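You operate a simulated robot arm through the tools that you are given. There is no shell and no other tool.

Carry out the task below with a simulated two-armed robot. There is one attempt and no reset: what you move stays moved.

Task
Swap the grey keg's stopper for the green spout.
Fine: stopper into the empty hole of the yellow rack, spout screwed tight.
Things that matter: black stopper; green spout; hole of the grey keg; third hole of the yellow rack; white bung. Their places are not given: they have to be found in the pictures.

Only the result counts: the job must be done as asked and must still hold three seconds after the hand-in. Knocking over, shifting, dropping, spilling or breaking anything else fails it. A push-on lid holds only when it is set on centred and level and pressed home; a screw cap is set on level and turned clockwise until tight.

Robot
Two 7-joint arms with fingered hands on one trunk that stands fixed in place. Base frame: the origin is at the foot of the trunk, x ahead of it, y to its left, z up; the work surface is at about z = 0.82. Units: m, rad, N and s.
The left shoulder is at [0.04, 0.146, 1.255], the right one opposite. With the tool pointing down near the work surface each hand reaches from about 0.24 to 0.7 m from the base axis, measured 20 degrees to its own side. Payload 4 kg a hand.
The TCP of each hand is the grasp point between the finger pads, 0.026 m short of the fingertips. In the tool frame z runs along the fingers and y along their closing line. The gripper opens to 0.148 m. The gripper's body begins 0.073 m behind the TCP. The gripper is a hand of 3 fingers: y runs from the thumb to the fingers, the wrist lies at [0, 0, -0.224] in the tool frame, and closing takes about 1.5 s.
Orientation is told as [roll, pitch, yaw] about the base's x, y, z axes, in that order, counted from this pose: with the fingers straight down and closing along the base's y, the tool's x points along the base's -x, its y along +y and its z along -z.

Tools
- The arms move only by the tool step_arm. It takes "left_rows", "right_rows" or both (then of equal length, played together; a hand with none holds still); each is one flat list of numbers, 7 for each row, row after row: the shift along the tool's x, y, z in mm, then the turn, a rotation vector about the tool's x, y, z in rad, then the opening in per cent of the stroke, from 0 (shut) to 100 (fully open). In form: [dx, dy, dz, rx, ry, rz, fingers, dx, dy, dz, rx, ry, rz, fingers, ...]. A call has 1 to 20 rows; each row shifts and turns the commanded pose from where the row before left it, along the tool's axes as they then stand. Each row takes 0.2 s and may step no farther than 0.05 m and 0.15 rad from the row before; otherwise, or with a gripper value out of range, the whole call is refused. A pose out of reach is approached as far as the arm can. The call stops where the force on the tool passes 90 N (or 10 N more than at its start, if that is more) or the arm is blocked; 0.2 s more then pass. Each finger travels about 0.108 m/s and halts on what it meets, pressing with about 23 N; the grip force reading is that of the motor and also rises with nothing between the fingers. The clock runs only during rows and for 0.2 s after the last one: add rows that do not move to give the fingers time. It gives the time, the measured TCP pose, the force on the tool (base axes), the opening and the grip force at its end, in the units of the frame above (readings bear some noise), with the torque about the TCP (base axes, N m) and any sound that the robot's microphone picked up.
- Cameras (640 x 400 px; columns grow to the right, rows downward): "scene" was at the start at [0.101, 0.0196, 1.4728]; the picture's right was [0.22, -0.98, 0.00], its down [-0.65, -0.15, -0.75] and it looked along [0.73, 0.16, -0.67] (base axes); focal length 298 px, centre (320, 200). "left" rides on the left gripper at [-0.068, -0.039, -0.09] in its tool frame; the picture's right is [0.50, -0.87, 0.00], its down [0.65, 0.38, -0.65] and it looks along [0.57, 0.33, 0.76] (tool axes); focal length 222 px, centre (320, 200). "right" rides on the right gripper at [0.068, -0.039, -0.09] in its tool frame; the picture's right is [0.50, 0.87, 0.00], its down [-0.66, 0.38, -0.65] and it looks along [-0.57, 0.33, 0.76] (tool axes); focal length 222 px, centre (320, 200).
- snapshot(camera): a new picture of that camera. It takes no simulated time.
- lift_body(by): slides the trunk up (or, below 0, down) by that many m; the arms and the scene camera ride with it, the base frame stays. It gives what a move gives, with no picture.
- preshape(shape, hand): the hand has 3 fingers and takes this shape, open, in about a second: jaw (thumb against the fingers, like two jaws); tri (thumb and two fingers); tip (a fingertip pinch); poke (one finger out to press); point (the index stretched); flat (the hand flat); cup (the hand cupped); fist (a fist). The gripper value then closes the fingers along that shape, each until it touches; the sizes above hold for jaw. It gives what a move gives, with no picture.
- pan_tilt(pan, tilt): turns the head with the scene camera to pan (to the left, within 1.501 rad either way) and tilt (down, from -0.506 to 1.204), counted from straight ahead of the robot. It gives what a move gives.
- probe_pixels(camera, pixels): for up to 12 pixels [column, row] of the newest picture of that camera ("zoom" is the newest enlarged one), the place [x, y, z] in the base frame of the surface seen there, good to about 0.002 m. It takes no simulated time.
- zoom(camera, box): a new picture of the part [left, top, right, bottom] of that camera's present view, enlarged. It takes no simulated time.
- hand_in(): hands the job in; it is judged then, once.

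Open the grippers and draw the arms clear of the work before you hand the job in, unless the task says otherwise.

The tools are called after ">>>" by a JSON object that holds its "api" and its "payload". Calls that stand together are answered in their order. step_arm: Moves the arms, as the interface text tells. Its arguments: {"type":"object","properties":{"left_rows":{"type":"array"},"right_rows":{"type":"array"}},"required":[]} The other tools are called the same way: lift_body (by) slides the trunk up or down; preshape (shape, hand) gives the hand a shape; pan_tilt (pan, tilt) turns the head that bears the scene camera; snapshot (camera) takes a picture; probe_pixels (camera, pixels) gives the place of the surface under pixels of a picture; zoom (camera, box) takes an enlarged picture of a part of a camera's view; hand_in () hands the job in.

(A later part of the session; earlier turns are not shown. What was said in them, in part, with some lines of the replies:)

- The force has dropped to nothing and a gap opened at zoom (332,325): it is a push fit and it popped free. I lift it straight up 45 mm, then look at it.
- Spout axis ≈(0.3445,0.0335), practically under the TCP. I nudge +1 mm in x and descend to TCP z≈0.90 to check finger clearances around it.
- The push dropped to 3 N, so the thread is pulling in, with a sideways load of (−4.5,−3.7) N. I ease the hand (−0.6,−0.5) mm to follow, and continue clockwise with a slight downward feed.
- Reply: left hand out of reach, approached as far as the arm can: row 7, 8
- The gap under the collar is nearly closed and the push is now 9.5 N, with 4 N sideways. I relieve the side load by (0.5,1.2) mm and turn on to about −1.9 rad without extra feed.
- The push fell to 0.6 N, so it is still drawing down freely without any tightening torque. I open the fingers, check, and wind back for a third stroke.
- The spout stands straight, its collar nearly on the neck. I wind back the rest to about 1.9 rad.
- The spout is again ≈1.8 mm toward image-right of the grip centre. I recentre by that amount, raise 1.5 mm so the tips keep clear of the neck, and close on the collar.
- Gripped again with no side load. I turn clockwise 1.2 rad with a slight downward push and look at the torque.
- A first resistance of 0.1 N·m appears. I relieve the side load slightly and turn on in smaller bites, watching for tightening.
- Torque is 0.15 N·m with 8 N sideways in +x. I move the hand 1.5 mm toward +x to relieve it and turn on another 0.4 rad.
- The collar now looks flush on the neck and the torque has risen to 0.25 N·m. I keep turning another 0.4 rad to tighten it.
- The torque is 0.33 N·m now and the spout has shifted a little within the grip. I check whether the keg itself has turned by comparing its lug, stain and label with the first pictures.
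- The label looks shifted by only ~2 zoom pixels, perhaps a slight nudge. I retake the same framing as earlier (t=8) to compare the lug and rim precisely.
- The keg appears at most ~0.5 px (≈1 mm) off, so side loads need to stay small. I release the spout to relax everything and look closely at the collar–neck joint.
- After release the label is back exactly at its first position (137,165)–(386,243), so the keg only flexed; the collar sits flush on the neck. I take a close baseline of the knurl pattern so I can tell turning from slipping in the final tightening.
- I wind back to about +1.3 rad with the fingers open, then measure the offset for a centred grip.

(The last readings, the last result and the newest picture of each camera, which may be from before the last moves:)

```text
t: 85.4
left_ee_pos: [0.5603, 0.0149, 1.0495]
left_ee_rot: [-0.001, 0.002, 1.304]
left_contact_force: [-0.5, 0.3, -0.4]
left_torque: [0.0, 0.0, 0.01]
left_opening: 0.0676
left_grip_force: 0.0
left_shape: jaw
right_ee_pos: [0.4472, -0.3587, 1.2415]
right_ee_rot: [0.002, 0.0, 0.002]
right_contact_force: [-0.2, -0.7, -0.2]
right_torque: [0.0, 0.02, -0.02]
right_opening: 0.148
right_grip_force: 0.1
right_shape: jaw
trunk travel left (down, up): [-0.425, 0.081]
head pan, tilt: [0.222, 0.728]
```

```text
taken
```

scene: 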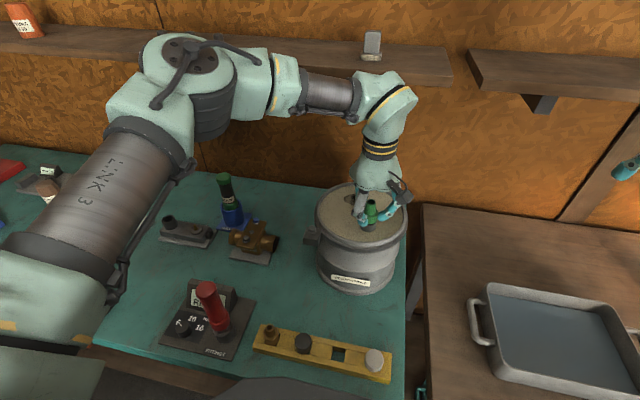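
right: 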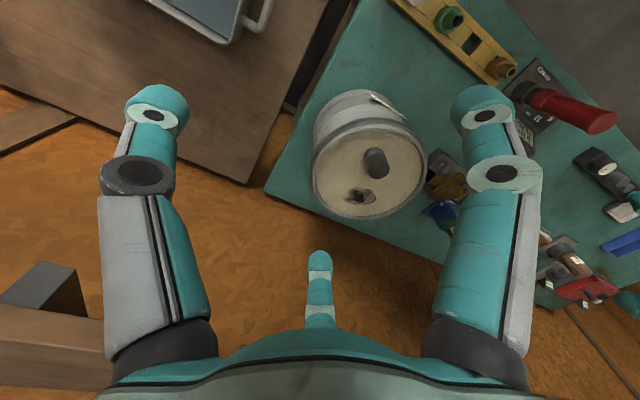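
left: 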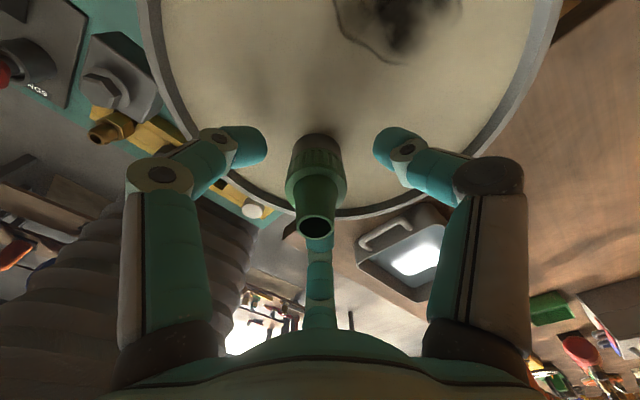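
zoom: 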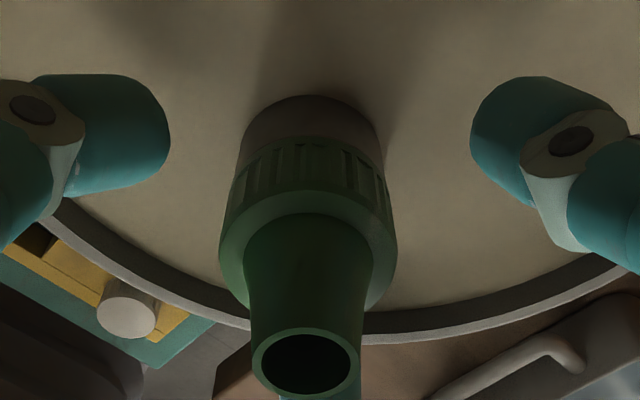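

The collar centre is at column 308 versus 313 when centred, so I shift about 1.1 mm to image-left, raise 2 mm to keep the tips off the neck, and close.

>>> {"api": "step_arm", "payload": {"left_rows": [-0.5, 0.9, -2, 0, 0, 0, 46, 0, 0, 0, 0, 0, 0, 38, 0, 0, 0, 0, 0, 0, 30, 0, 0, 0, 0, 0, 0, 22, 0, 0, 0, 0, 0, 0, 12, 0, 0, 0, 0, 0, 0, 0, 0, 0, 0, 0, 0, 0, 0, 0, 0, 0, 0, 0, 0, 0]}}

>>> {"api": "zoom", "payload": {"camera": "left", "box": [270, 100, 370, 240]}}

>>> {"api": "zoom", "payload": {"camera": "scene", "box": [340, 175, 400, 235]}}

```text
t: 87.2
left_ee_pos: [0.559, 0.0145, 1.0519]
left_ee_rot: [0.002, 0.003, 1.304]
left_contact_force: [-0.9, -0.6, -3.1]
left_torque: [-0.02, 0.01, 0.01]
left_opening: 0.0295
left_grip_force: 22.7
left_shape: jaw
right_ee_pos: [0.4468, -0.3581, 1.2413]
right_ee_rot: [0.001, 0.0, 0.0]
right_contact_force: [0.7, -0.5, -0.5]
right_torque: [0.02, -0.01, -0.02]
right_opening: 0.1479
right_grip_force: 0.0
right_shape: jaw
trunk travel left (down, up): [-0.425, 0.081]
head pan, tilt: [0.222, 0.728]
```

```text
2.86 times, centred on (320, 170) of left
```

zoom: 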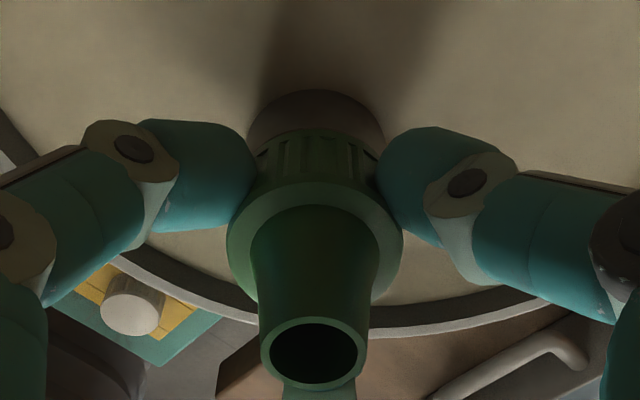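

```text
6.67 times, centred on (370, 205) of scene
```

zoom: 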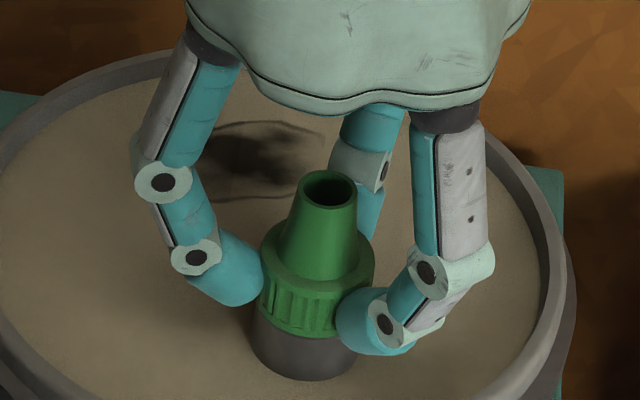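

Centred grip with no side load. I turn clockwise 0.6 rad and read the torque.

>>> {"api": "step_arm", "payload": {"left_rows": [0, 0, 0.5, 0, 0, 0, 0, 0.1, 0, 0, 0, 0, 0.1, 0, 0.1, 0, 0, 0, 0, 0.1, 0, 0.1, 0, 0, 0, 0, 0.1, 0, 0.1, 0, 0, 0, 0, 0.1, 0, 0, 0, 0, 0, 0, 0, 0]}}

>>> {"api": "zoom", "payload": {"camera": "scene", "box": [340, 175, 400, 235]}}

>>> {"api": "zoom", "payload": {"camera": "left", "box": [270, 100, 370, 240]}}

```text
t: 88.6
left_ee_pos: [0.5601, 0.0168, 1.0513]
left_ee_rot: [-0.002, 0.002, 0.903]
left_contact_force: [5.5, 9.0, -1.7]
left_torque: [0.06, -0.09, 0.35]
left_opening: 0.0287
left_grip_force: 22.8
left_shape: jaw
right_ee_pos: [0.4473, -0.3567, 1.2411]
right_ee_rot: [0.001, 0.001, -0.001]
right_contact_force: [-0.9, 0.0, 0.2]
right_torque: [-0.03, -0.01, 0.02]
right_opening: 0.1479
right_grip_force: 0.1
right_shape: jaw
trunk travel left (down, up): [-0.425, 0.081]
head pan, tilt: [0.222, 0.728]
```

```text
6.67 times, centred on (370, 205) of scene
```

zoom: 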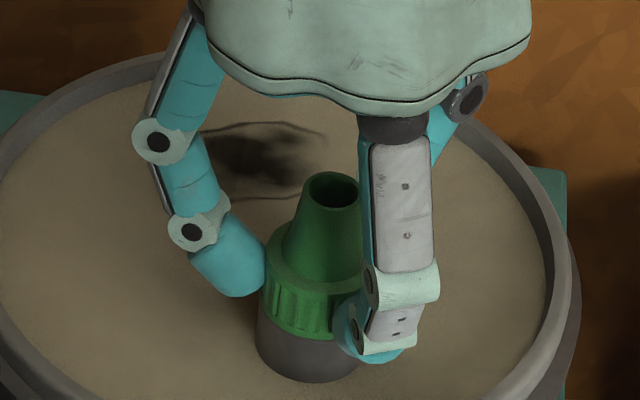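

```text
2.86 times, centred on (320, 170) of left
```

zoom: 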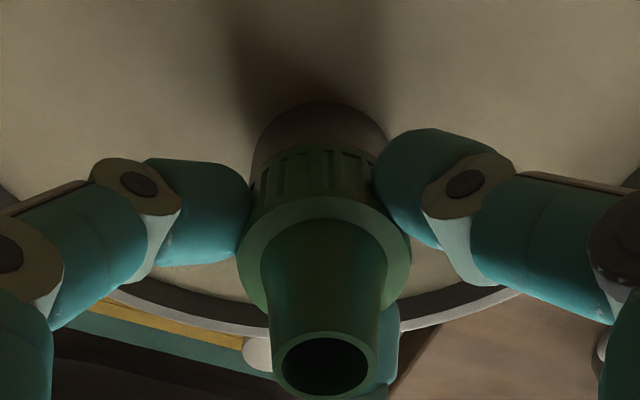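

Within 0.4 rad the torque jumped to 0.35 N·m and the grip began to walk sideways, unlike the free turning before: it seems tight. I release and compare the knurl pattern with the baseline to see whether it still turned.

>>> {"api": "step_arm", "payload": {"left_rows": [0, 0, 0, 0, 0, 0, 15, 0, 0, 0, 0, 0, 0, 22, 0, 0, 0, 0, 0, 0, 30, 0, 0, 0, 0, 0, 0, 38, 0, 0, 0, 0, 0, 0, 46, 0, 0, 0, 0, 0, 0, 46, 0, 0, 0, 0, 0, -0.14, 46, 0, 0, 0, 0, 0, -0.14, 46, 0, 0, 0, 0, 0, -0.14, 46, 0, 0, 0, 0, 0, -0.14, 46, 0, 0, 0, 0, 0, -0.14, 46, 0, 0, 0, 0, 0, -0.14, 46, 0, 0, 0, 0, 0, 0, 46]}}

>>> {"api": "zoom", "payload": {"camera": "scene", "box": [355, 198, 391, 226]}}

>>> {"api": "zoom", "payload": {"camera": "scene", "box": [310, 250, 410, 310]}}

>>> {"api": "zoom", "payload": {"camera": "scene", "box": [310, 140, 430, 240]}}

```text
t: 91.4
left_ee_pos: [0.5603, 0.0148, 1.0515]
left_ee_rot: [0.002, 0.0, 1.744]
left_contact_force: [1.3, -0.5, 0.1]
left_torque: [-0.01, 0.01, 0.01]
left_opening: 0.0679
left_grip_force: 0.1
left_shape: jaw
right_ee_pos: [0.4475, -0.3587, 1.2423]
right_ee_rot: [0.002, 0.001, 0.0]
right_contact_force: [-0.1, 0.6, 0.2]
right_torque: [0.06, -0.01, 0.03]
right_opening: 0.1478
right_grip_force: 0.1
right_shape: jaw
trunk travel left (down, up): [-0.425, 0.081]
head pan, tilt: [0.222, 0.728]
```

```text
14.29 times, centred on (373, 212) of scene
```

zoom: 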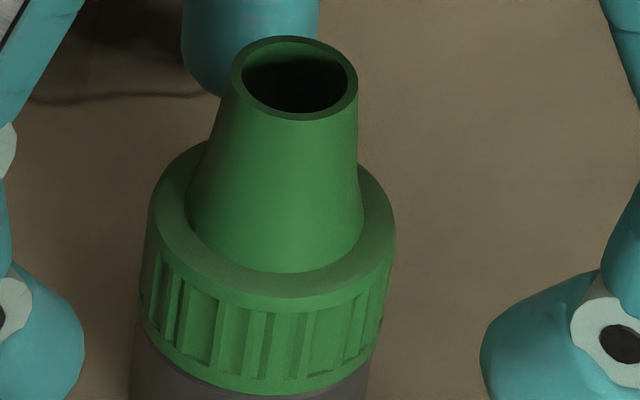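

```text
6.40 times, centred on (360, 280) of scene
```

zoom: 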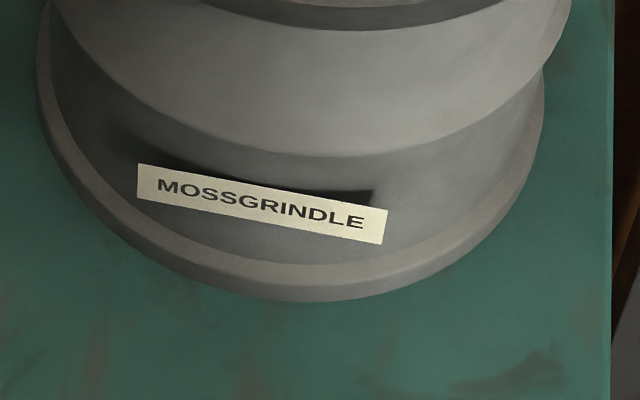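

```text
4.00 times, centred on (370, 190) of scene
```

zoom: 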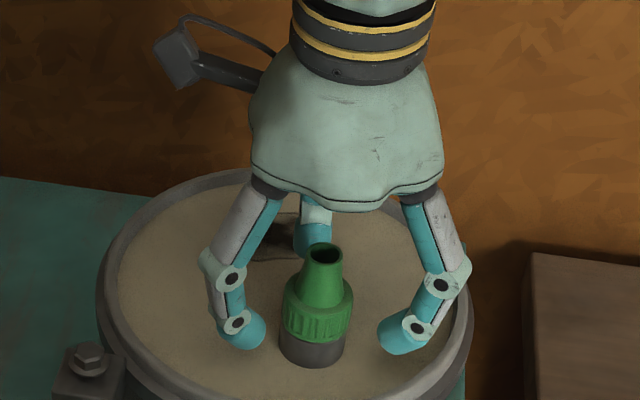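

The knurl ribs sit where they were in the baseline, so the spout no longer turns: it is against its stop, and the keg is in place. I probe the nozzle and collar heights to confirm that the collar is fully home on the neck.

>>> {"api": "zoom", "payload": {"camera": "scene", "box": [350, 195, 395, 230]}}

```text
11.43 times, centred on (372, 212) of scene
```

zoom: 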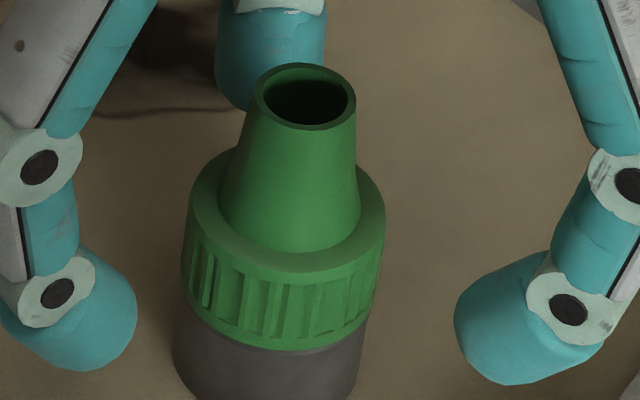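

I probe rim, collar top, collar bottom edge (275,345) and neck just below it (275,356).

>>> {"api": "probe_pixels", "payload": {"camera": "zoom", "pixels": [[307, 127], [259, 95], [352, 100], [305, 67], [290, 260], [205, 210], [375, 210], [275, 343], [275, 356], [275, 375], [230, 345], [330, 350]]}}

```text
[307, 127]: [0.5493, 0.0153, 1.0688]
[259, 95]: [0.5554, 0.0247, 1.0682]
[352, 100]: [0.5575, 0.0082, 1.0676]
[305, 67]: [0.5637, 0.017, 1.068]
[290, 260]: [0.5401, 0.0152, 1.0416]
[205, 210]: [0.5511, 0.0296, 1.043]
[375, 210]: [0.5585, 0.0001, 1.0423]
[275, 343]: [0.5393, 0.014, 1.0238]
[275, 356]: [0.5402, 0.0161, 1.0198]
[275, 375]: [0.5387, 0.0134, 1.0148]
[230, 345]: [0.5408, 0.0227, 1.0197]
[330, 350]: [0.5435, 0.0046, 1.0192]
```

Mouth rim at 1.068 on all sides and collar top at 1.042 match a fully seated, level spout (expected 1.069/1.042). I do one more firm tightening to be sure, first checking centring in the hand camera.

>>> {"api": "zoom", "payload": {"camera": "left", "box": [270, 100, 370, 240]}}

```text
2.86 times, centred on (320, 170) of left
```

zoom: 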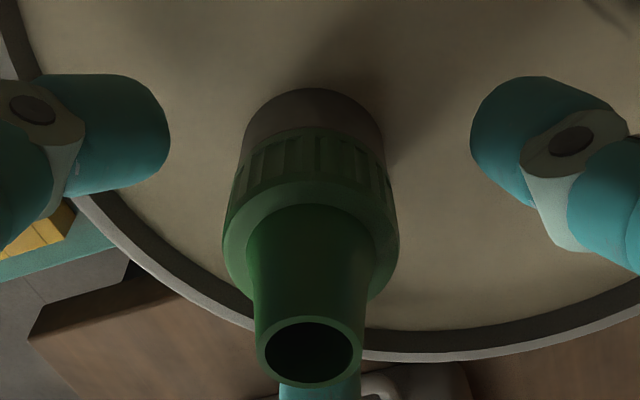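

The collar is centred at column 311, good enough. I close on it and turn clockwise 0.3 rad.

>>> {"api": "step_arm", "payload": {"left_rows": [-0.2, 0.4, 0, 0, 0, 0, 46, 0, 0, 0, 0, 0, 0, 38, 0, 0, 0, 0, 0, 0, 30, 0, 0, 0, 0, 0, 0, 22, 0, 0, 0, 0, 0, 0, 12, 0, 0, 0, 0, 0, 0, 0, 0, 0, 0, 0, 0, 0, 0, 0, 0, 0, 0, 0, 0, 0, 0.1, 0, 0, 0, 0, 0.1, 0, 0.1, 0, 0, 0, 0, 0.1, 0, 0.1, 0, 0, 0, 0, 0.1, 0, 0, 0, 0, 0, 0, 0, 0]}}

```text
t: 94.0
left_ee_pos: [0.5598, 0.0162, 1.0514]
left_ee_rot: [0.002, 0.001, 1.444]
left_contact_force: [-0.8, 5.5, -6.9]
left_torque: [0.05, -0.01, 0.31]
left_opening: 0.0287
left_grip_force: 22.8
left_shape: jaw
right_ee_pos: [0.4473, -0.3569, 1.2416]
right_ee_rot: [0.001, 0.001, 0.0]
right_contact_force: [0.8, 0.1, -0.3]
right_torque: [0.0, -0.02, -0.01]
right_opening: 0.1477
right_grip_force: 0.0
right_shape: jaw
trunk travel left (down, up): [-0.425, 0.081]
head pan, tilt: [0.222, 0.728]
```

Torque 0.31 N·m right away, so it is against the stop. I relieve the sideways part by 1 mm and turn a further 0.4 rad for a last firm tightening.

>>> {"api": "step_arm", "payload": {"left_rows": [-1.0, 0.1, 0.5, 0, 0, 0, 0, -0.1, 0, 0, 0, 0, 0.12, 0, -0.1, 0, 0, 0, 0, 0.12, 0, 0, 0, 0, 0, 0, 0, 0]}}

```text
t: 95.0
left_ee_pos: [0.5596, 0.0172, 1.0507]
left_ee_rot: [0.001, 0.001, 1.202]
left_contact_force: [2.1, 6.7, -7.0]
left_torque: [0.06, -0.1, 0.43]
left_opening: 0.0283
left_grip_force: 23.1
left_shape: jaw
right_ee_pos: [0.4472, -0.3573, 1.2411]
right_ee_rot: [0.0, 0.003, -0.002]
right_contact_force: [1.0, -0.2, -0.3]
right_torque: [-0.01, 0.0, -0.01]
right_opening: 0.1479
right_grip_force: 0.0
right_shape: jaw
trunk travel left (down, up): [-0.425, 0.081]
head pan, tilt: [0.222, 0.728]
```

0.43 N·m now with modest side force. I continue another 0.36 rad the same way.

>>> {"api": "step_arm", "payload": {"left_rows": [-1.1, 0, 0.5, 0, 0, 0, 0, -0.1, 0, 0, 0, 0, 0.12, 0, -0.1, 0, 0, 0, 0, 0.12, 0, -0.1, 0, 0, 0, 0, 0.12, 0, 0, 0, 0, 0, 0, 0, 0]}}

>>> {"api": "zoom", "payload": {"camera": "scene", "box": [310, 140, 430, 240]}}

```text
t: 96.2
left_ee_pos: [0.5608, 0.0176, 1.0494]
left_ee_rot: [0.0, 0.003, 0.842]
left_contact_force: [7.3, 3.6, -5.8]
left_torque: [-0.08, -0.24, 0.48]
left_opening: 0.0276
left_grip_force: 22.8
left_shape: jaw
right_ee_pos: [0.4496, -0.358, 1.2412]
right_ee_rot: [-0.001, 0.001, 0.0]
right_contact_force: [-1.4, 0.6, -0.4]
right_torque: [0.0, -0.02, 0.0]
right_opening: 0.1479
right_grip_force: 0.1
right_shape: jaw
trunk travel left (down, up): [-0.425, 0.081]
head pan, tilt: [0.222, 0.728]
```

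```text
4.00 times, centred on (370, 190) of scene
```

zoom: 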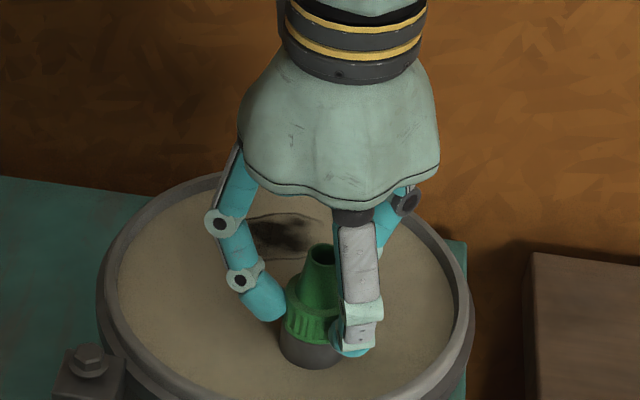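

The torque levelled off at 0.48 N·m with the fingers at their grip limit: the spout is tight. I open the fingers and check the result.

>>> {"api": "step_arm", "payload": {"left_rows": [0, 0, 0, 0, 0, 0, 15, 0, 0, 0, 0, 0, 0, 22, 0, 0, 0, 0, 0, 0, 30, 0, 0, 0, 0, 0, 0, 38, 0, 0, 0, 0, 0, 0, 46, 0, 0, 0, 0, 0, 0, 50, 0, 0, 0, 0, 0, 0, 50]}}

>>> {"api": "zoom", "payload": {"camera": "scene", "box": [350, 195, 395, 230]}}

>>> {"api": "zoom", "payload": {"camera": "left", "box": [270, 100, 370, 240]}}

```text
t: 97.8
left_ee_pos: [0.5597, 0.0182, 1.051]
left_ee_rot: [0.0, 0.002, 0.843]
left_contact_force: [0.5, 0.5, 0.4]
left_torque: [-0.04, 0.0, -0.01]
left_opening: 0.073
left_grip_force: 0.0
left_shape: jaw
right_ee_pos: [0.4481, -0.3577, 1.2412]
right_ee_rot: [0.001, -0.001, 0.0]
right_contact_force: [0.4, -0.3, 0.1]
right_torque: [-0.01, -0.01, -0.02]
right_opening: 0.1478
right_grip_force: 0.1
right_shape: jaw
trunk travel left (down, up): [-0.425, 0.081]
head pan, tilt: [0.222, 0.728]
```

```text
11.43 times, centred on (372, 212) of scene
```

zoom: 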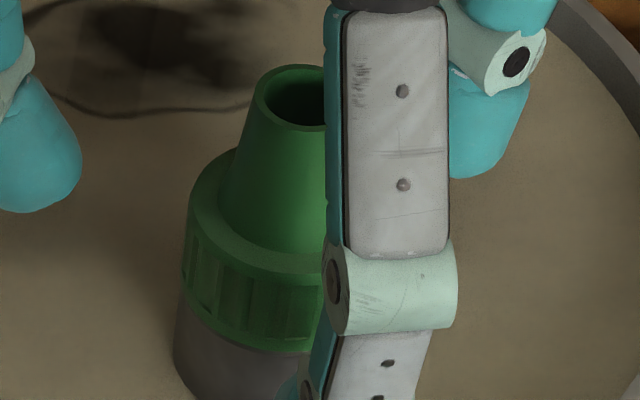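

```text
2.86 times, centred on (320, 170) of left
```

zoom: 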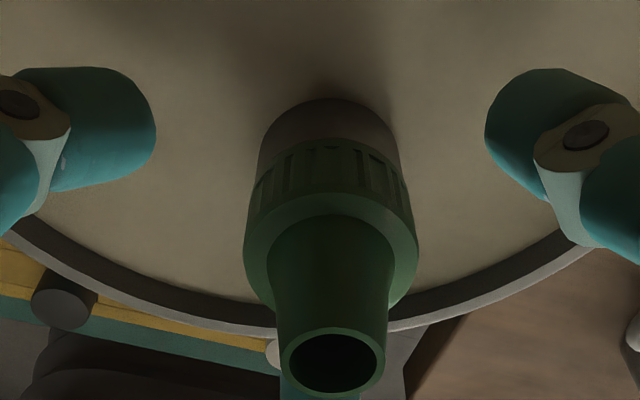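

The spout stays upright and flush. With the fingers at 50 % and clear all round, I raise the hand straight up, opening further only once above the nozzle.

>>> {"api": "step_arm", "payload": {"left_rows": [0, 0, -10, 0, 0, 0, 50, 0, 0, -20, 0, 0, 0, 50, 0, 0, -30, 0, 0, 0, 50, 0, 0, -40, 0, 0, 0, 60, 0, 0, -40, 0, 0, 0, 80, 0, 0, -40, 0, 0, 0, 100, 0, 0, 0, 0, 0, 0, 100]}}

>>> {"api": "snapshot", "payload": {"camera": "scene"}}

>>> {"api": "zoom", "payload": {"camera": "scene", "box": [350, 195, 395, 230]}}

```text
t: 99.4
left_ee_pos: [0.5622, 0.0175, 1.2319]
left_ee_rot: [0.001, 0.001, 0.841]
left_contact_force: [-0.2, -0.5, 0.7]
left_torque: [-0.02, -0.02, 0.01]
left_opening: 0.148
left_grip_force: 0.1
left_shape: jaw
right_ee_pos: [0.4475, -0.3596, 1.2414]
right_ee_rot: [0.001, 0.0, 0.001]
right_contact_force: [0.5, -0.2, -0.3]
right_torque: [-0.02, -0.03, -0.01]
right_opening: 0.1481
right_grip_force: 0.1
right_shape: jaw
trunk travel left (down, up): [-0.425, 0.081]
head pan, tilt: [0.222, 0.728]
```

```text
taken
```

scene: 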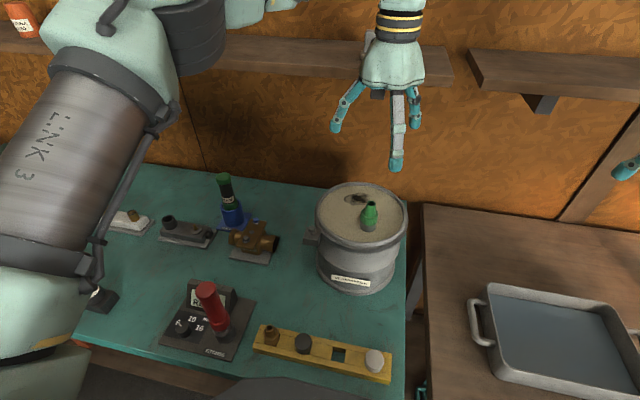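

```text
11.43 times, centred on (372, 212) of scene
```

zoom: 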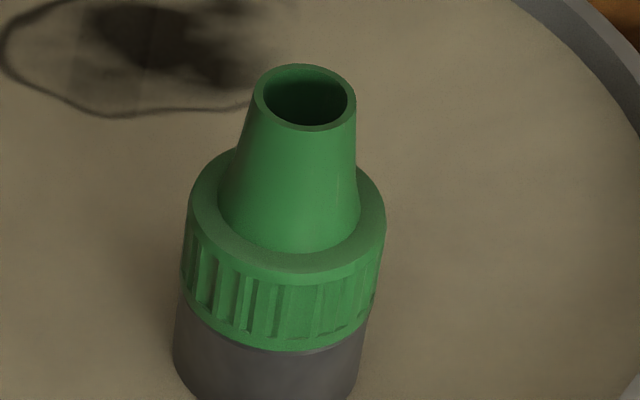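

The spout stands alone, level and flush. The rib pattern may have moved slightly in the last stroke, so I take a close baseline without the hand to judge one more tightening stroke.

>>> {"api": "zoom", "payload": {"camera": "scene", "box": [356, 208, 388, 228]}}

>>> {"api": "zoom", "payload": {"camera": "left", "box": [270, 40, 370, 140]}}

```text
16.00 times, centred on (372, 218) of scene
```

zoom: 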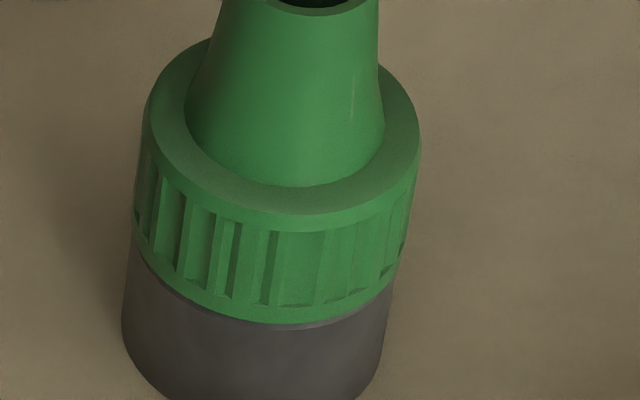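

```text
4.00 times, centred on (320, 90) of left
```

zoom: 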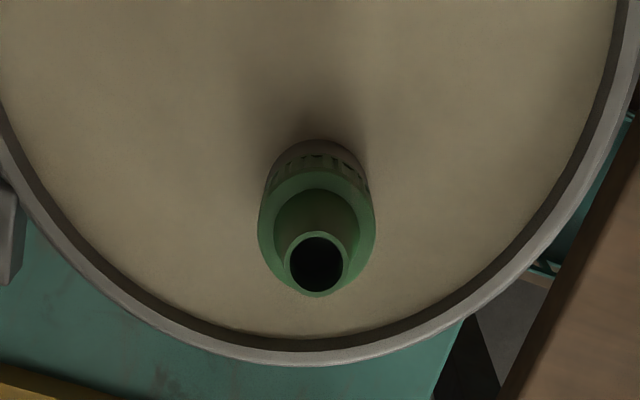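

Baseline ribs (16× view) lie at columns ≈148, 160, 182, 212, 234, 268. I return for one more stroke: recentre by (−0.75,−2.15) mm, yaw back to ≈1.74 rad, and descend to just above the nozzle first.

>>> {"api": "step_arm", "payload": {"left_rows": [2.1, -0.9, 0, 0, 0, 0, 60, 0, 0, 20, 0, 0, -0.15, 50, 0, 0, 20, 0, 0, -0.15, 50, 0, 0, 20, 0, 0, -0.15, 50, 0, 0, 20, 0, 0, -0.15, 50, 0, 0, 10, 0, 0, -0.15, 50, 0, 0, 0, 0, 0, -0.15, 50, 0, 0, 0, 0, 0, 0, 50]}}

>>> {"api": "snapshot", "payload": {"camera": "left"}}

>>> {"api": "zoom", "payload": {"camera": "scene", "box": [310, 140, 430, 240]}}

```text
t: 101.2
left_ee_pos: [0.5579, 0.0168, 1.1409]
left_ee_rot: [0.0, 0.002, 1.743]
left_contact_force: [-0.1, 0.2, 0.0]
left_torque: [0.03, -0.01, 0.01]
left_opening: 0.0745
left_grip_force: 0.1
left_shape: jaw
right_ee_pos: [0.4472, -0.3588, 1.2412]
right_ee_rot: [0.001, -0.001, 0.001]
right_contact_force: [0.2, 0.5, -0.5]
right_torque: [0.01, 0.05, 0.01]
right_opening: 0.1479
right_grip_force: 0.1
right_shape: jaw
trunk travel left (down, up): [-0.425, 0.081]
head pan, tilt: [0.222, 0.728]
```

```text
taken
```

left: 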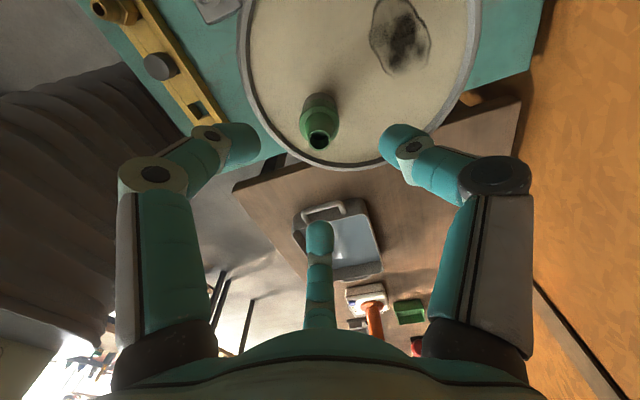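

```text
4.00 times, centred on (370, 190) of scene
```

zoom: 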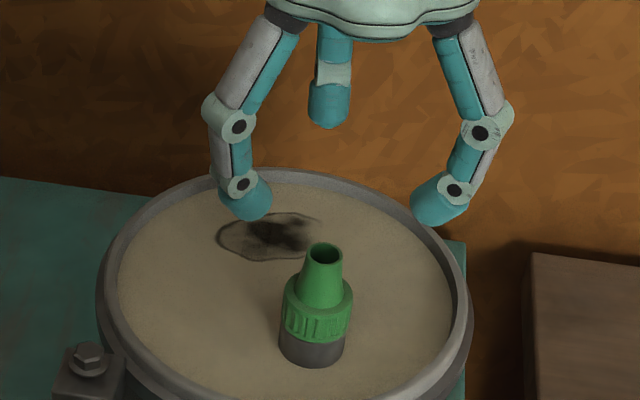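

The spout is centred on the hand's axis (column ≈319.5). I descend the remaining 88 mm around it and check before closing.

>>> {"api": "step_arm", "payload": {"left_rows": [0, 0, 30, 0, 0, 0, 50, 0, 0, 30, 0, 0, 0, 48, 0, 0, 20, 0, 0, 0, 46, 0, 0, 8.5, 0, 0, 0, 46, 0, 0, 0, 0, 0, 0, 46]}}

>>> {"api": "zoom", "payload": {"camera": "left", "box": [270, 100, 370, 240]}}

```text
t: 102.4
left_ee_pos: [0.5581, 0.0157, 1.0519]
left_ee_rot: [0.001, 0.003, 1.742]
left_contact_force: [-0.3, 0.5, -0.1]
left_torque: [0.02, 0.01, -0.01]
left_opening: 0.069
left_grip_force: 0.0
left_shape: jaw
right_ee_pos: [0.4472, -0.3596, 1.243]
right_ee_rot: [0.0, -0.002, 0.0]
right_contact_force: [-0.6, 0.0, 0.3]
right_torque: [0.02, 0.01, -0.02]
right_opening: 0.1478
right_grip_force: 0.0
right_shape: jaw
trunk travel left (down, up): [-0.425, 0.081]
head pan, tilt: [0.222, 0.728]
```

```text
2.86 times, centred on (320, 170) of left
```

zoom: 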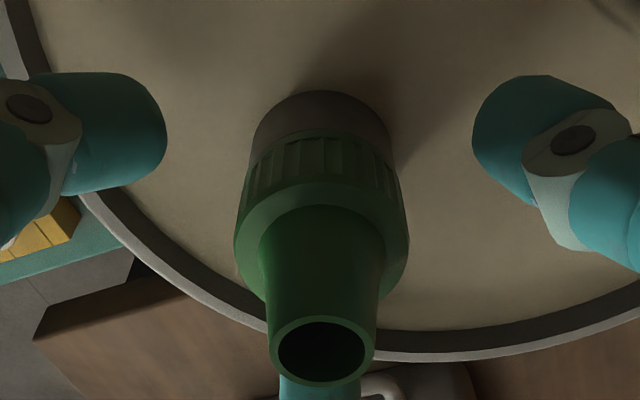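

The collar sits ≈1.5 mm to image-right of the centred spot, so I shift accordingly, close, and turn 0.5 rad while easing the hand along to keep the side force low.

>>> {"api": "step_arm", "payload": {"left_rows": [0.7, -1.3, 0, 0, 0, 0, 46, 0, 0, 0, 0, 0, 0, 38, 0, 0, 0, 0, 0, 0, 30, 0, 0, 0, 0, 0, 0, 22, 0, 0, 0, 0, 0, 0, 12, 0, 0, 0, 0, 0, 0, 0, 0, 0, 0, 0, 0, 0, 0, 0, 0, 0, 0, 0, 0, 0, -0.2, 0, 0.2, 0, 0, 0.1, 0, -0.2, 0, 0.2, 0, 0, 0.1, 0, -0.2, 0, 0.2, 0, 0, 0.1, 0, -0.2, 0, 0.2, 0, 0, 0.1, 0, 0, 0, 0, 0, 0, 0, 0]}}

>>> {"api": "zoom", "payload": {"camera": "left", "box": [270, 100, 370, 240]}}

```text
t: 105.2
left_ee_pos: [0.5612, 0.018, 1.0516]
left_ee_rot: [-0.002, 0.002, 1.344]
left_contact_force: [0.2, 10.7, -0.2]
left_torque: [0.09, -0.04, 0.35]
left_opening: 0.0282
left_grip_force: 23.2
left_shape: jaw
right_ee_pos: [0.4467, -0.3563, 1.2415]
right_ee_rot: [-0.001, 0.0, 0.0]
right_contact_force: [-0.1, -0.3, 0.2]
right_torque: [0.06, 0.01, 0.0]
right_opening: 0.1477
right_grip_force: 0.0
right_shape: jaw
trunk travel left (down, up): [-0.425, 0.081]
head pan, tilt: [0.222, 0.728]
```

```text
2.86 times, centred on (320, 170) of left
```

zoom: 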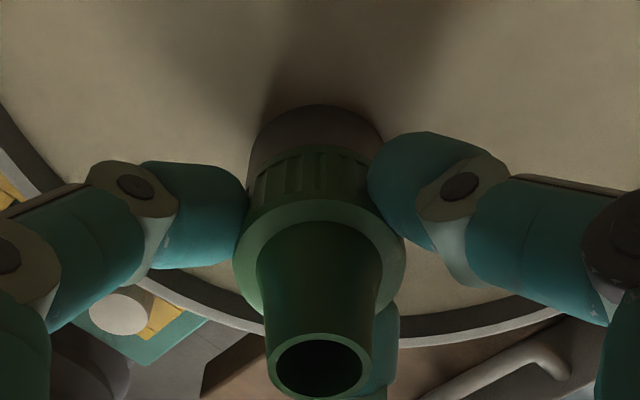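

Torque 0.35 N·m with 10.7 N sideways. I ease the hand 1.8 mm toward +y and turn another 0.36 rad.

>>> {"api": "step_arm", "payload": {"left_rows": [-1.7, 0.4, 0, 0, 0, 0, 0, -0.2, 0, 0.1, 0, 0, 0.12, 0, -0.2, 0, 0.1, 0, 0, 0.12, 0, -0.2, 0, 0.1, 0, 0, 0.12, 0, 0, 0, 0, 0, 0, 0, 0]}}

```text
t: 106.4
left_ee_pos: [0.5619, 0.02, 1.0505]
left_ee_rot: [-0.002, 0.002, 0.981]
left_contact_force: [11.7, 8.3, -1.1]
left_torque: [-0.02, -0.31, 0.56]
left_opening: 0.0271
left_grip_force: 22.9
left_shape: jaw
right_ee_pos: [0.4495, -0.3574, 1.2405]
right_ee_rot: [0.0, 0.003, 0.001]
right_contact_force: [-0.3, 0.1, -0.8]
right_torque: [0.01, 0.02, 0.02]
right_opening: 0.1478
right_grip_force: 0.1
right_shape: jaw
trunk travel left (down, up): [-0.425, 0.081]
head pan, tilt: [0.222, 0.728]
```

Torque reached 0.56 N·m. I release, raise the hand and compare ribs and keg position with the baseline.

>>> {"api": "step_arm", "payload": {"left_rows": [0, 0, 0, 0, 0, 0, 15, 0, 0, 0, 0, 0, 0, 22, 0, 0, 0, 0, 0, 0, 30, 0, 0, 0, 0, 0, 0, 38, 0, 0, 0, 0, 0, 0, 46, 0, 0, 0, 0, 0, 0, 52, 0, 0, 0, 0, 0, 0, 52, 0, 0, -10, 0, 0, 0, 52, 0, 0, -20, 0, 0, 0, 52, 0, 0, -30, 0, 0, 0, 52, 0, 0, -40, 0, 0, 0, 60, 0, 0, -40, 0, 0, 0, 80, 0, 0, -40, 0, 0, 0, 100, 0, 0, 0, 0, 0, 0, 100]}}

>>> {"api": "zoom", "payload": {"camera": "scene", "box": [356, 208, 388, 228]}}

>>> {"api": "zoom", "payload": {"camera": "scene", "box": [310, 250, 410, 310]}}

>>> {"api": "zoom", "payload": {"camera": "scene", "box": [310, 140, 430, 240]}}

```text
t: 109.4
left_ee_pos: [0.5596, 0.018, 1.23]
left_ee_rot: [-0.002, 0.002, 0.981]
left_contact_force: [-0.4, -0.1, 0.0]
left_torque: [-0.05, -0.03, 0.01]
left_opening: 0.1479
left_grip_force: 0.1
left_shape: jaw
right_ee_pos: [0.4456, -0.3584, 1.2424]
right_ee_rot: [0.001, 0.001, 0.001]
right_contact_force: [0.6, -0.4, -0.4]
right_torque: [-0.03, 0.0, 0.02]
right_opening: 0.1479
right_grip_force: 0.0
right_shape: jaw
trunk travel left (down, up): [-0.425, 0.081]
head pan, tilt: [0.222, 0.728]
```

```text
16.00 times, centred on (372, 218) of scene
```

zoom: 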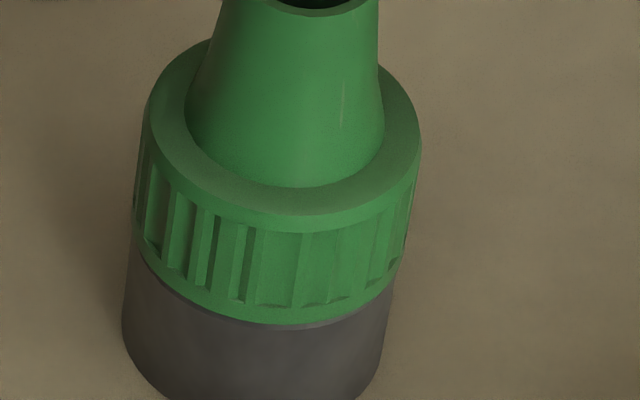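

```text
6.40 times, centred on (360, 280) of scene
```

zoom: 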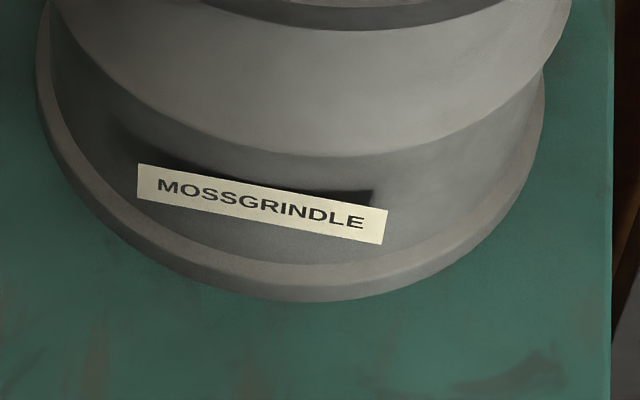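

```text
4.00 times, centred on (370, 190) of scene
```

zoom: 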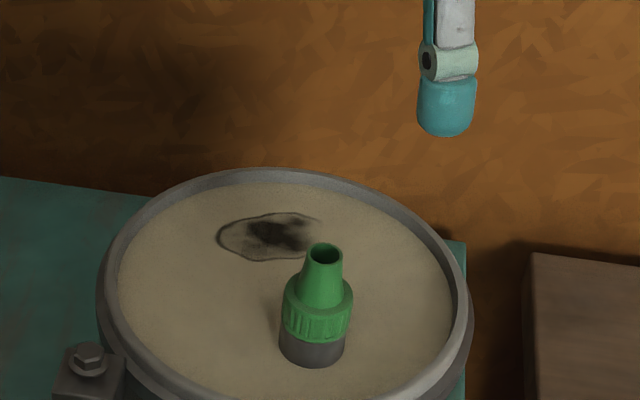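

The spout turned about 9° further in that stroke (the nozzle scratch moved from column 352 to 342), and the keg label is unmoved. I do another stroke to see whether it still advances: recentre by (−0.26,−3.1) mm, yaw back to 1.74 and come down.

>>> {"api": "step_arm", "payload": {"left_rows": [2.7, -1.5, 0, 0, 0, 0, 70, 0, 0, 20, 0, 0, -0.127, 55, 0, 0, 20, 0, 0, -0.127, 50, 0, 0, 20, 0, 0, -0.127, 50, 0, 0, 20, 0, 0, -0.127, 50, 0, 0, 10, 0, 0, -0.127, 50, 0, 0, 0, 0, 0, -0.127, 50, 0, 0, 30, 0, 0, 0, 50, 0, 0, 30, 0, 0, 0, 48, 0, 0, 20, 0, 0, 0, 46, 0, 0, 8, 0, 0, 0, 46, 0, 0, 0, 0, 0, 0, 46]}}

>>> {"api": "zoom", "payload": {"camera": "left", "box": [270, 100, 370, 240]}}

```text
t: 112.0
left_ee_pos: [0.5598, 0.0128, 1.0521]
left_ee_rot: [0.001, 0.001, 1.744]
left_contact_force: [0.8, 0.2, -0.2]
left_torque: [-0.01, -0.06, -0.02]
left_opening: 0.0687
left_grip_force: 0.1
left_shape: jaw
right_ee_pos: [0.4472, -0.3587, 1.2419]
right_ee_rot: [0.002, 0.0, -0.001]
right_contact_force: [0.6, 1.0, 0.0]
right_torque: [0.0, 0.0, 0.01]
right_opening: 0.1481
right_grip_force: 0.0
right_shape: jaw
trunk travel left (down, up): [-0.425, 0.081]
head pan, tilt: [0.222, 0.728]
```

```text
2.86 times, centred on (320, 170) of left
```

zoom: 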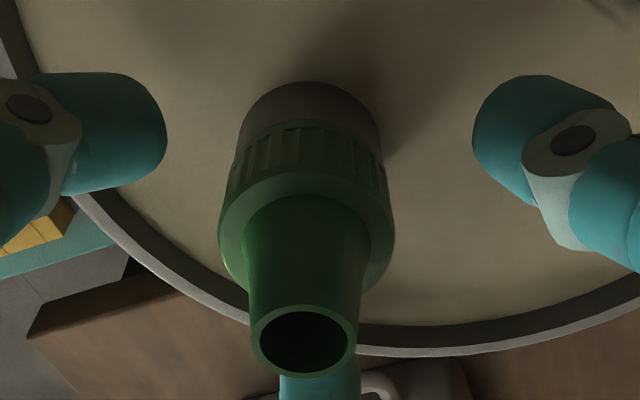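

The collar is ≈1.3 mm to image-left and ≈2 mm nearer than in the good grips, so I shift by (−2.4,+0.1) mm in the tool frame and close.

>>> {"api": "step_arm", "payload": {"left_rows": [-2.4, 0.1, 0, 0, 0, 0, 46, 0, 0, 0, 0, 0, 0, 38, 0, 0, 0, 0, 0, 0, 30, 0, 0, 0, 0, 0, 0, 22, 0, 0, 0, 0, 0, 0, 12, 0, 0, 0, 0, 0, 0, 0, 0, 0, 0, 0, 0, 0, 0, 0, 0, 0, 0, 0, 0, 0]}}

>>> {"api": "zoom", "payload": {"camera": "left", "box": [270, 100, 370, 240]}}

```text
t: 113.8
left_ee_pos: [0.5598, 0.0167, 1.0523]
left_ee_rot: [0.003, 0.002, 1.745]
left_contact_force: [-0.6, -0.4, -2.2]
left_torque: [-0.03, 0.01, 0.04]
left_opening: 0.0273
left_grip_force: 22.8
left_shape: jaw
right_ee_pos: [0.4465, -0.3597, 1.2421]
right_ee_rot: [0.001, 0.0, -0.001]
right_contact_force: [0.3, 0.7, -0.1]
right_torque: [-0.01, -0.02, 0.03]
right_opening: 0.1479
right_grip_force: 0.0
right_shape: jaw
trunk travel left (down, up): [-0.425, 0.081]
head pan, tilt: [0.222, 0.728]
```

```text
2.86 times, centred on (320, 170) of left
```

zoom: 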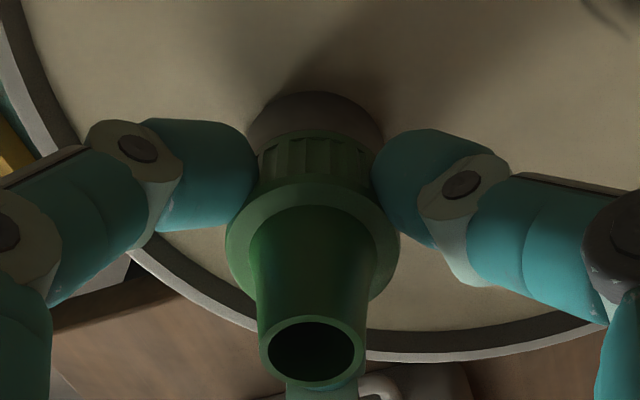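

Well-centred grip with no side load. I turn clockwise 0.5 rad while easing slightly, and read the torque.

>>> {"api": "step_arm", "payload": {"left_rows": [-0.2, 0, 0.1, 0, 0, 0.1, 0, -0.3, 0, 0.1, 0, 0, 0.1, 0, -0.4, 0, 0.1, 0, 0, 0.1, 0, -0.4, 0, 0.1, 0, 0, 0.1, 0, -0.4, 0, 0.1, 0, 0, 0.1, 0, 0, 0, 0, 0, 0, 0, 0]}}

```text
t: 115.2
left_ee_pos: [0.5621, 0.0197, 1.0525]
left_ee_rot: [-0.001, 0.001, 1.242]
left_contact_force: [1.4, 4.6, -5.8]
left_torque: [-0.02, -0.13, 0.32]
left_opening: 0.026
left_grip_force: 23.2
left_shape: jaw
right_ee_pos: [0.4483, -0.3578, 1.2411]
right_ee_rot: [0.001, 0.001, 0.001]
right_contact_force: [-0.6, -0.2, 0.1]
right_torque: [-0.01, 0.01, -0.02]
right_opening: 0.148
right_grip_force: 0.1
right_shape: jaw
trunk travel left (down, up): [-0.425, 0.081]
head pan, tilt: [0.222, 0.728]
```

Torque 0.32 N·m with only 5 N sideways. I continue another 0.48 rad.

>>> {"api": "step_arm", "payload": {"left_rows": [-0.3, 0, 0.1, 0, 0, 0.12, 0, -0.3, 0, 0.1, 0, 0, 0.12, 0, -0.3, 0, 0.1, 0, 0, 0.12, 0, -0.3, 0, 0, 0, 0, 0.12, 0, 0, 0, 0, 0, 0, 0, 0]}}

>>> {"api": "zoom", "payload": {"camera": "left", "box": [270, 100, 370, 240]}}

```text
t: 116.4
left_ee_pos: [0.5654, 0.0208, 1.0518]
left_ee_rot: [-0.002, 0.002, 0.762]
left_contact_force: [20.4, 6.7, -4.4]
left_torque: [0.04, -0.46, 0.71]
left_opening: 0.0247
left_grip_force: 22.5
left_shape: jaw
right_ee_pos: [0.4514, -0.3581, 1.2408]
right_ee_rot: [0.0, 0.005, 0.0]
right_contact_force: [-0.5, -1.0, -0.8]
right_torque: [0.04, -0.01, -0.02]
right_opening: 0.1482
right_grip_force: 0.1
right_shape: jaw
trunk travel left (down, up): [-0.425, 0.081]
head pan, tilt: [0.222, 0.728]
```

```text
2.86 times, centred on (320, 170) of left
```

zoom: 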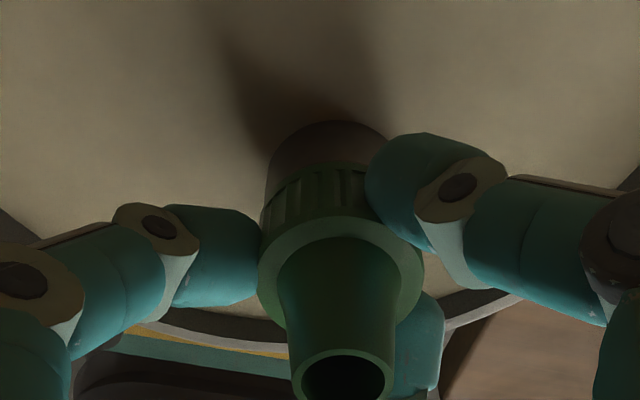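

Torque reached 0.71 N·m, but with 21 N sideways; that is enough. I relieve the side load first, then open and raise the hand.

>>> {"api": "step_arm", "payload": {"left_rows": [-1.8, -1.0, 0, 0, 0, 0, 0, -1.8, -1.0, 0, 0, 0, 0, 0, 0, 0, 0, 0, 0, 0, 0, 0, 0, 0, 0, 0, 0, 15, 0, 0, 0, 0, 0, 0, 22, 0, 0, 0, 0, 0, 0, 30, 0, 0, 0, 0, 0, 0, 38, 0, 0, 0, 0, 0, 0, 46, 0, 0, 0, 0, 0, 0, 52, 0, 0, 0, 0, 0, 0, 52]}}

>>> {"api": "snapshot", "payload": {"camera": "left"}}

>>> {"api": "zoom", "payload": {"camera": "scene", "box": [310, 140, 430, 240]}}

```text
t: 118.6
left_ee_pos: [0.5644, 0.0207, 1.0531]
left_ee_rot: [0.001, 0.0, 0.765]
left_contact_force: [-1.1, 0.1, -0.6]
left_torque: [0.02, -0.01, -0.04]
left_opening: 0.0763
left_grip_force: 0.1
left_shape: jaw
right_ee_pos: [0.4477, -0.359, 1.241]
right_ee_rot: [0.002, 0.004, 0.0]
right_contact_force: [0.0, 0.6, -0.1]
right_torque: [0.02, -0.01, 0.0]
right_opening: 0.1479
right_grip_force: 0.0
right_shape: jaw
trunk travel left (down, up): [-0.425, 0.081]
head pan, tilt: [0.222, 0.728]
```

```text
taken
```

left: 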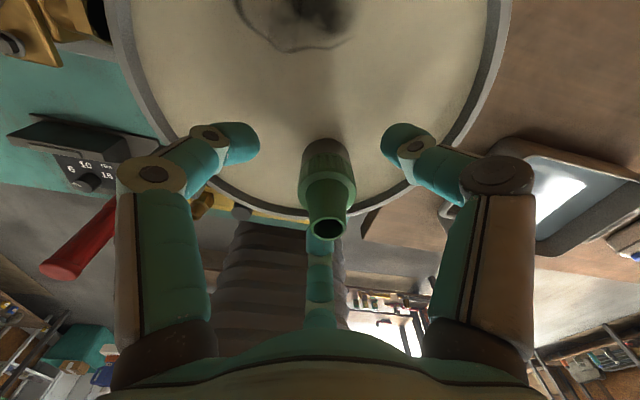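

```text
4.00 times, centred on (370, 190) of scene
```

zoom: 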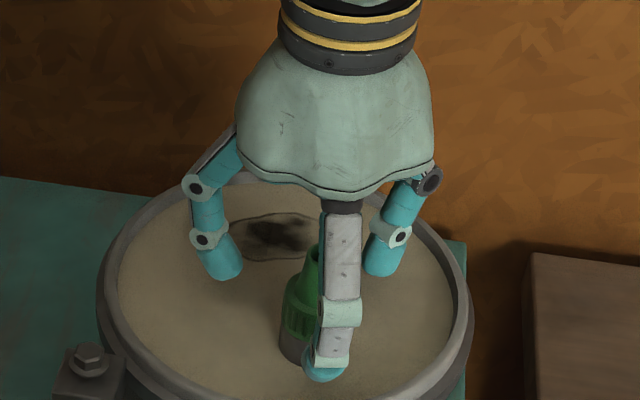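

The fingers are clear of the spout all round, though the hand is a few mm off-centre. I step it back (−4.5,−4) mm and raise it straight up.

>>> {"api": "step_arm", "payload": {"left_rows": [3.0, 0.1, 0, 0, 0, 0, 55, 3.0, 0.1, 0, 0, 0, 0, 55, 0, 0, -10, 0, 0, 0, 55, 0, 0, -20, 0, 0, 0, 55, 0, 0, -30, 0, 0, 0, 55, 0, 0, -40, 0, 0, 0, 60, 0, 0, -40, 0, 0, 0, 80, 0, 0, -40, 0, 0, 0, 100, 0, 0, 0, 0, 0, 0, 100]}}

>>> {"api": "zoom", "payload": {"camera": "scene", "box": [356, 208, 388, 228]}}

>>> {"api": "zoom", "payload": {"camera": "scene", "box": [310, 250, 410, 310]}}

>>> {"api": "zoom", "payload": {"camera": "scene", "box": [350, 195, 395, 230]}}

```text
t: 120.6
left_ee_pos: [0.56, 0.0206, 1.2329]
left_ee_rot: [0.0, 0.001, 0.762]
left_contact_force: [-0.7, -0.3, 0.4]
left_torque: [0.01, -0.02, 0.02]
left_opening: 0.148
left_grip_force: 0.1
left_shape: jaw
right_ee_pos: [0.4473, -0.359, 1.2415]
right_ee_rot: [0.003, 0.0, 0.001]
right_contact_force: [0.0, 0.4, 0.3]
right_torque: [0.0, 0.03, 0.0]
right_opening: 0.1479
right_grip_force: 0.1
right_shape: jaw
trunk travel left (down, up): [-0.425, 0.081]
head pan, tilt: [0.222, 0.728]
```

```text
16.00 times, centred on (372, 218) of scene
```

zoom: 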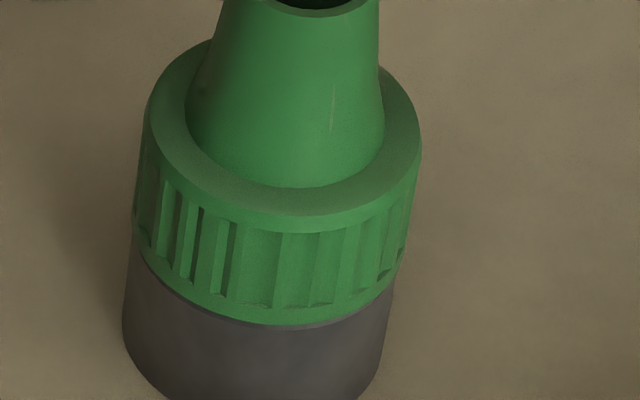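

```text
6.40 times, centred on (360, 280) of scene
```

zoom: 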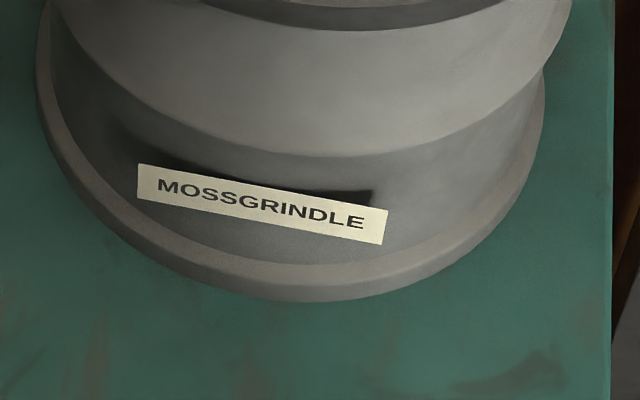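

```text
11.43 times, centred on (372, 212) of scene
```

zoom: 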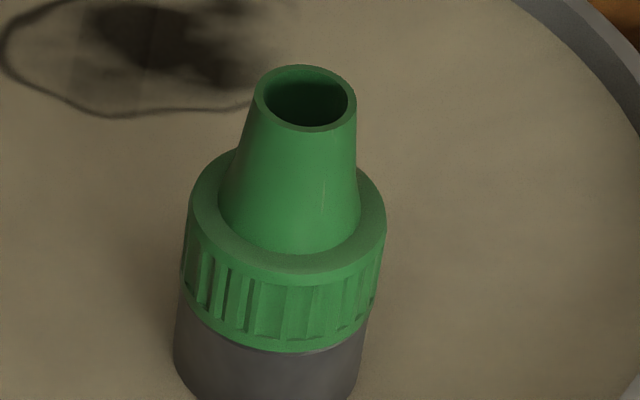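

The spout advanced only a few degrees more under ~0.65 N·m, sits flush and level, and the keg label is exactly where it began. I withdraw the left arm to its starting area and take final pictures.

>>> {"api": "step_arm", "payload": {"left_rows": [-2, 39.5, 0, 0, 0, 0, 100, -2, 39.5, 0, 0, 0, 0, 100, -2, 39.5, 0, 0, 0, 0, 100, -2, 39.5, 0, 0, 0, 0, 100, -2, 39.5, 0, 0, 0, 0, 100, -2, 39.5, 0, 0, 0, 0, 100, 0, 0, 0, 0, 0, 0.127, 100, 0, 0, 0, 0, 0, 0.127, 100, 0, 0, 0, 0, 0, 0.127, 100, 0, 0, 0, 0, 0, 0.127, 100, 0, 0, 0, 0, 0, 0.127, 100, 0, 0, 0, 0, 0, 0.127, 100, 0, 0, 0, 0, 0, 0, 100]}}

>>> {"api": "snapshot", "payload": {"camera": "scene"}}

>>> {"api": "zoom", "payload": {"camera": "scene", "box": [240, 310, 400, 400]}}

>>> {"api": "zoom", "payload": {"camera": "scene", "box": [300, 170, 420, 245]}}

```text
t: 123.4
left_ee_pos: [0.4049, 0.1955, 1.233]
left_ee_rot: [-0.001, 0.0, 0.001]
left_contact_force: [-0.1, -0.2, -0.5]
left_torque: [0.02, -0.03, 0.01]
left_opening: 0.1479
left_grip_force: 0.1
left_shape: jaw
right_ee_pos: [0.447, -0.3593, 1.2409]
right_ee_rot: [0.001, 0.0, -0.001]
right_contact_force: [0.7, 0.5, -0.2]
right_torque: [-0.02, -0.02, 0.02]
right_opening: 0.1482
right_grip_force: 0.1
right_shape: jaw
trunk travel left (down, up): [-0.425, 0.081]
head pan, tilt: [0.222, 0.728]
```

```text
taken
```

scene: 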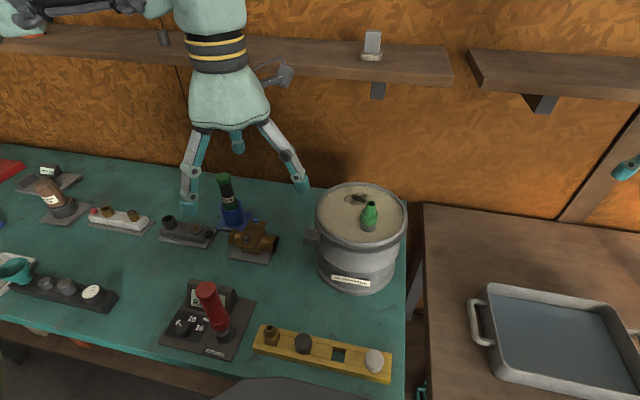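

```text
4.00 times, centred on (320, 355) of scene
```

zoom: 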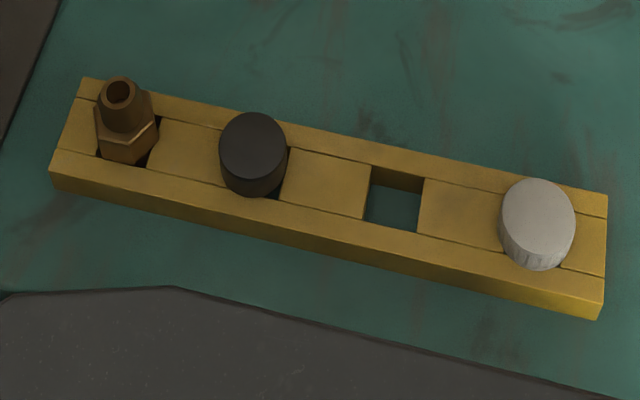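

```text
5.33 times, centred on (360, 208) of scene
```

zoom: 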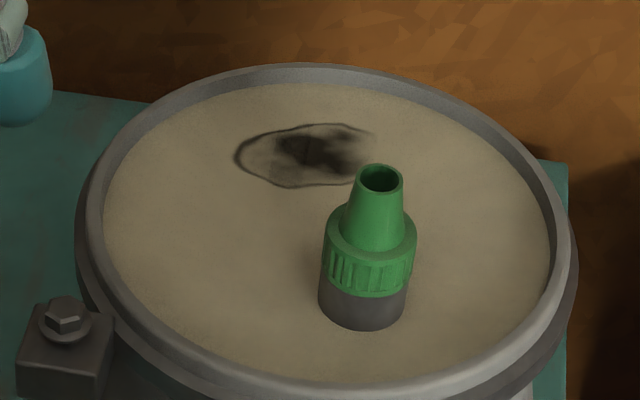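

Rack, bung, brass nozzle and keg match their first pictures. I probe the stopper's top in the rack at scene (303,340) and around it to confirm it is seated level.

>>> {"api": "probe_pixels", "payload": {"camera": "scene", "pixels": [[303, 340], [297, 340], [309, 340], [303, 335], [303, 345], [370, 203], [364, 223]]}}

```text
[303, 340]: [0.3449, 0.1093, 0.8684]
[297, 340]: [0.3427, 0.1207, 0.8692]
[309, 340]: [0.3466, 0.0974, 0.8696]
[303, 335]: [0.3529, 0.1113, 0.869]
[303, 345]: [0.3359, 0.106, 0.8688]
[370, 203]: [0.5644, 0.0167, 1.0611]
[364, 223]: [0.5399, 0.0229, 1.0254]
```

The stopper's top is at z≈0.869 all around, level and fully in the third hole; the spout is flush and tight; both hands are open and clear. I hand the job in.

>>> {"api": "hand_in", "payload": {}}

```text
The job is handed in.
```

I swapped the stopper for the spout and handed the job in; I haven't seen a verdict. The black stopper is now in the third hole of the yellow rack, and the green spout is screwed onto the grey keg.

- **Stopper:** it pulled straight out of the keg. It sits level in the rack, with its top at about z 0.869 all round.
- **Spout:** it is flush and level on the keg neck. The last tightening stroke reached about 0.65 N·m, and the spout still crept a few degrees on each of the last two strokes. I stopped there because the sideways load on the keg had risen to about 21 N. If "tight" is judged at a higher torque, this could fall short.
- **Everything else:** in the final pictures the keg, rack, white bung and brass nozzle are where they started. Both hands were open and clear before I handed in.
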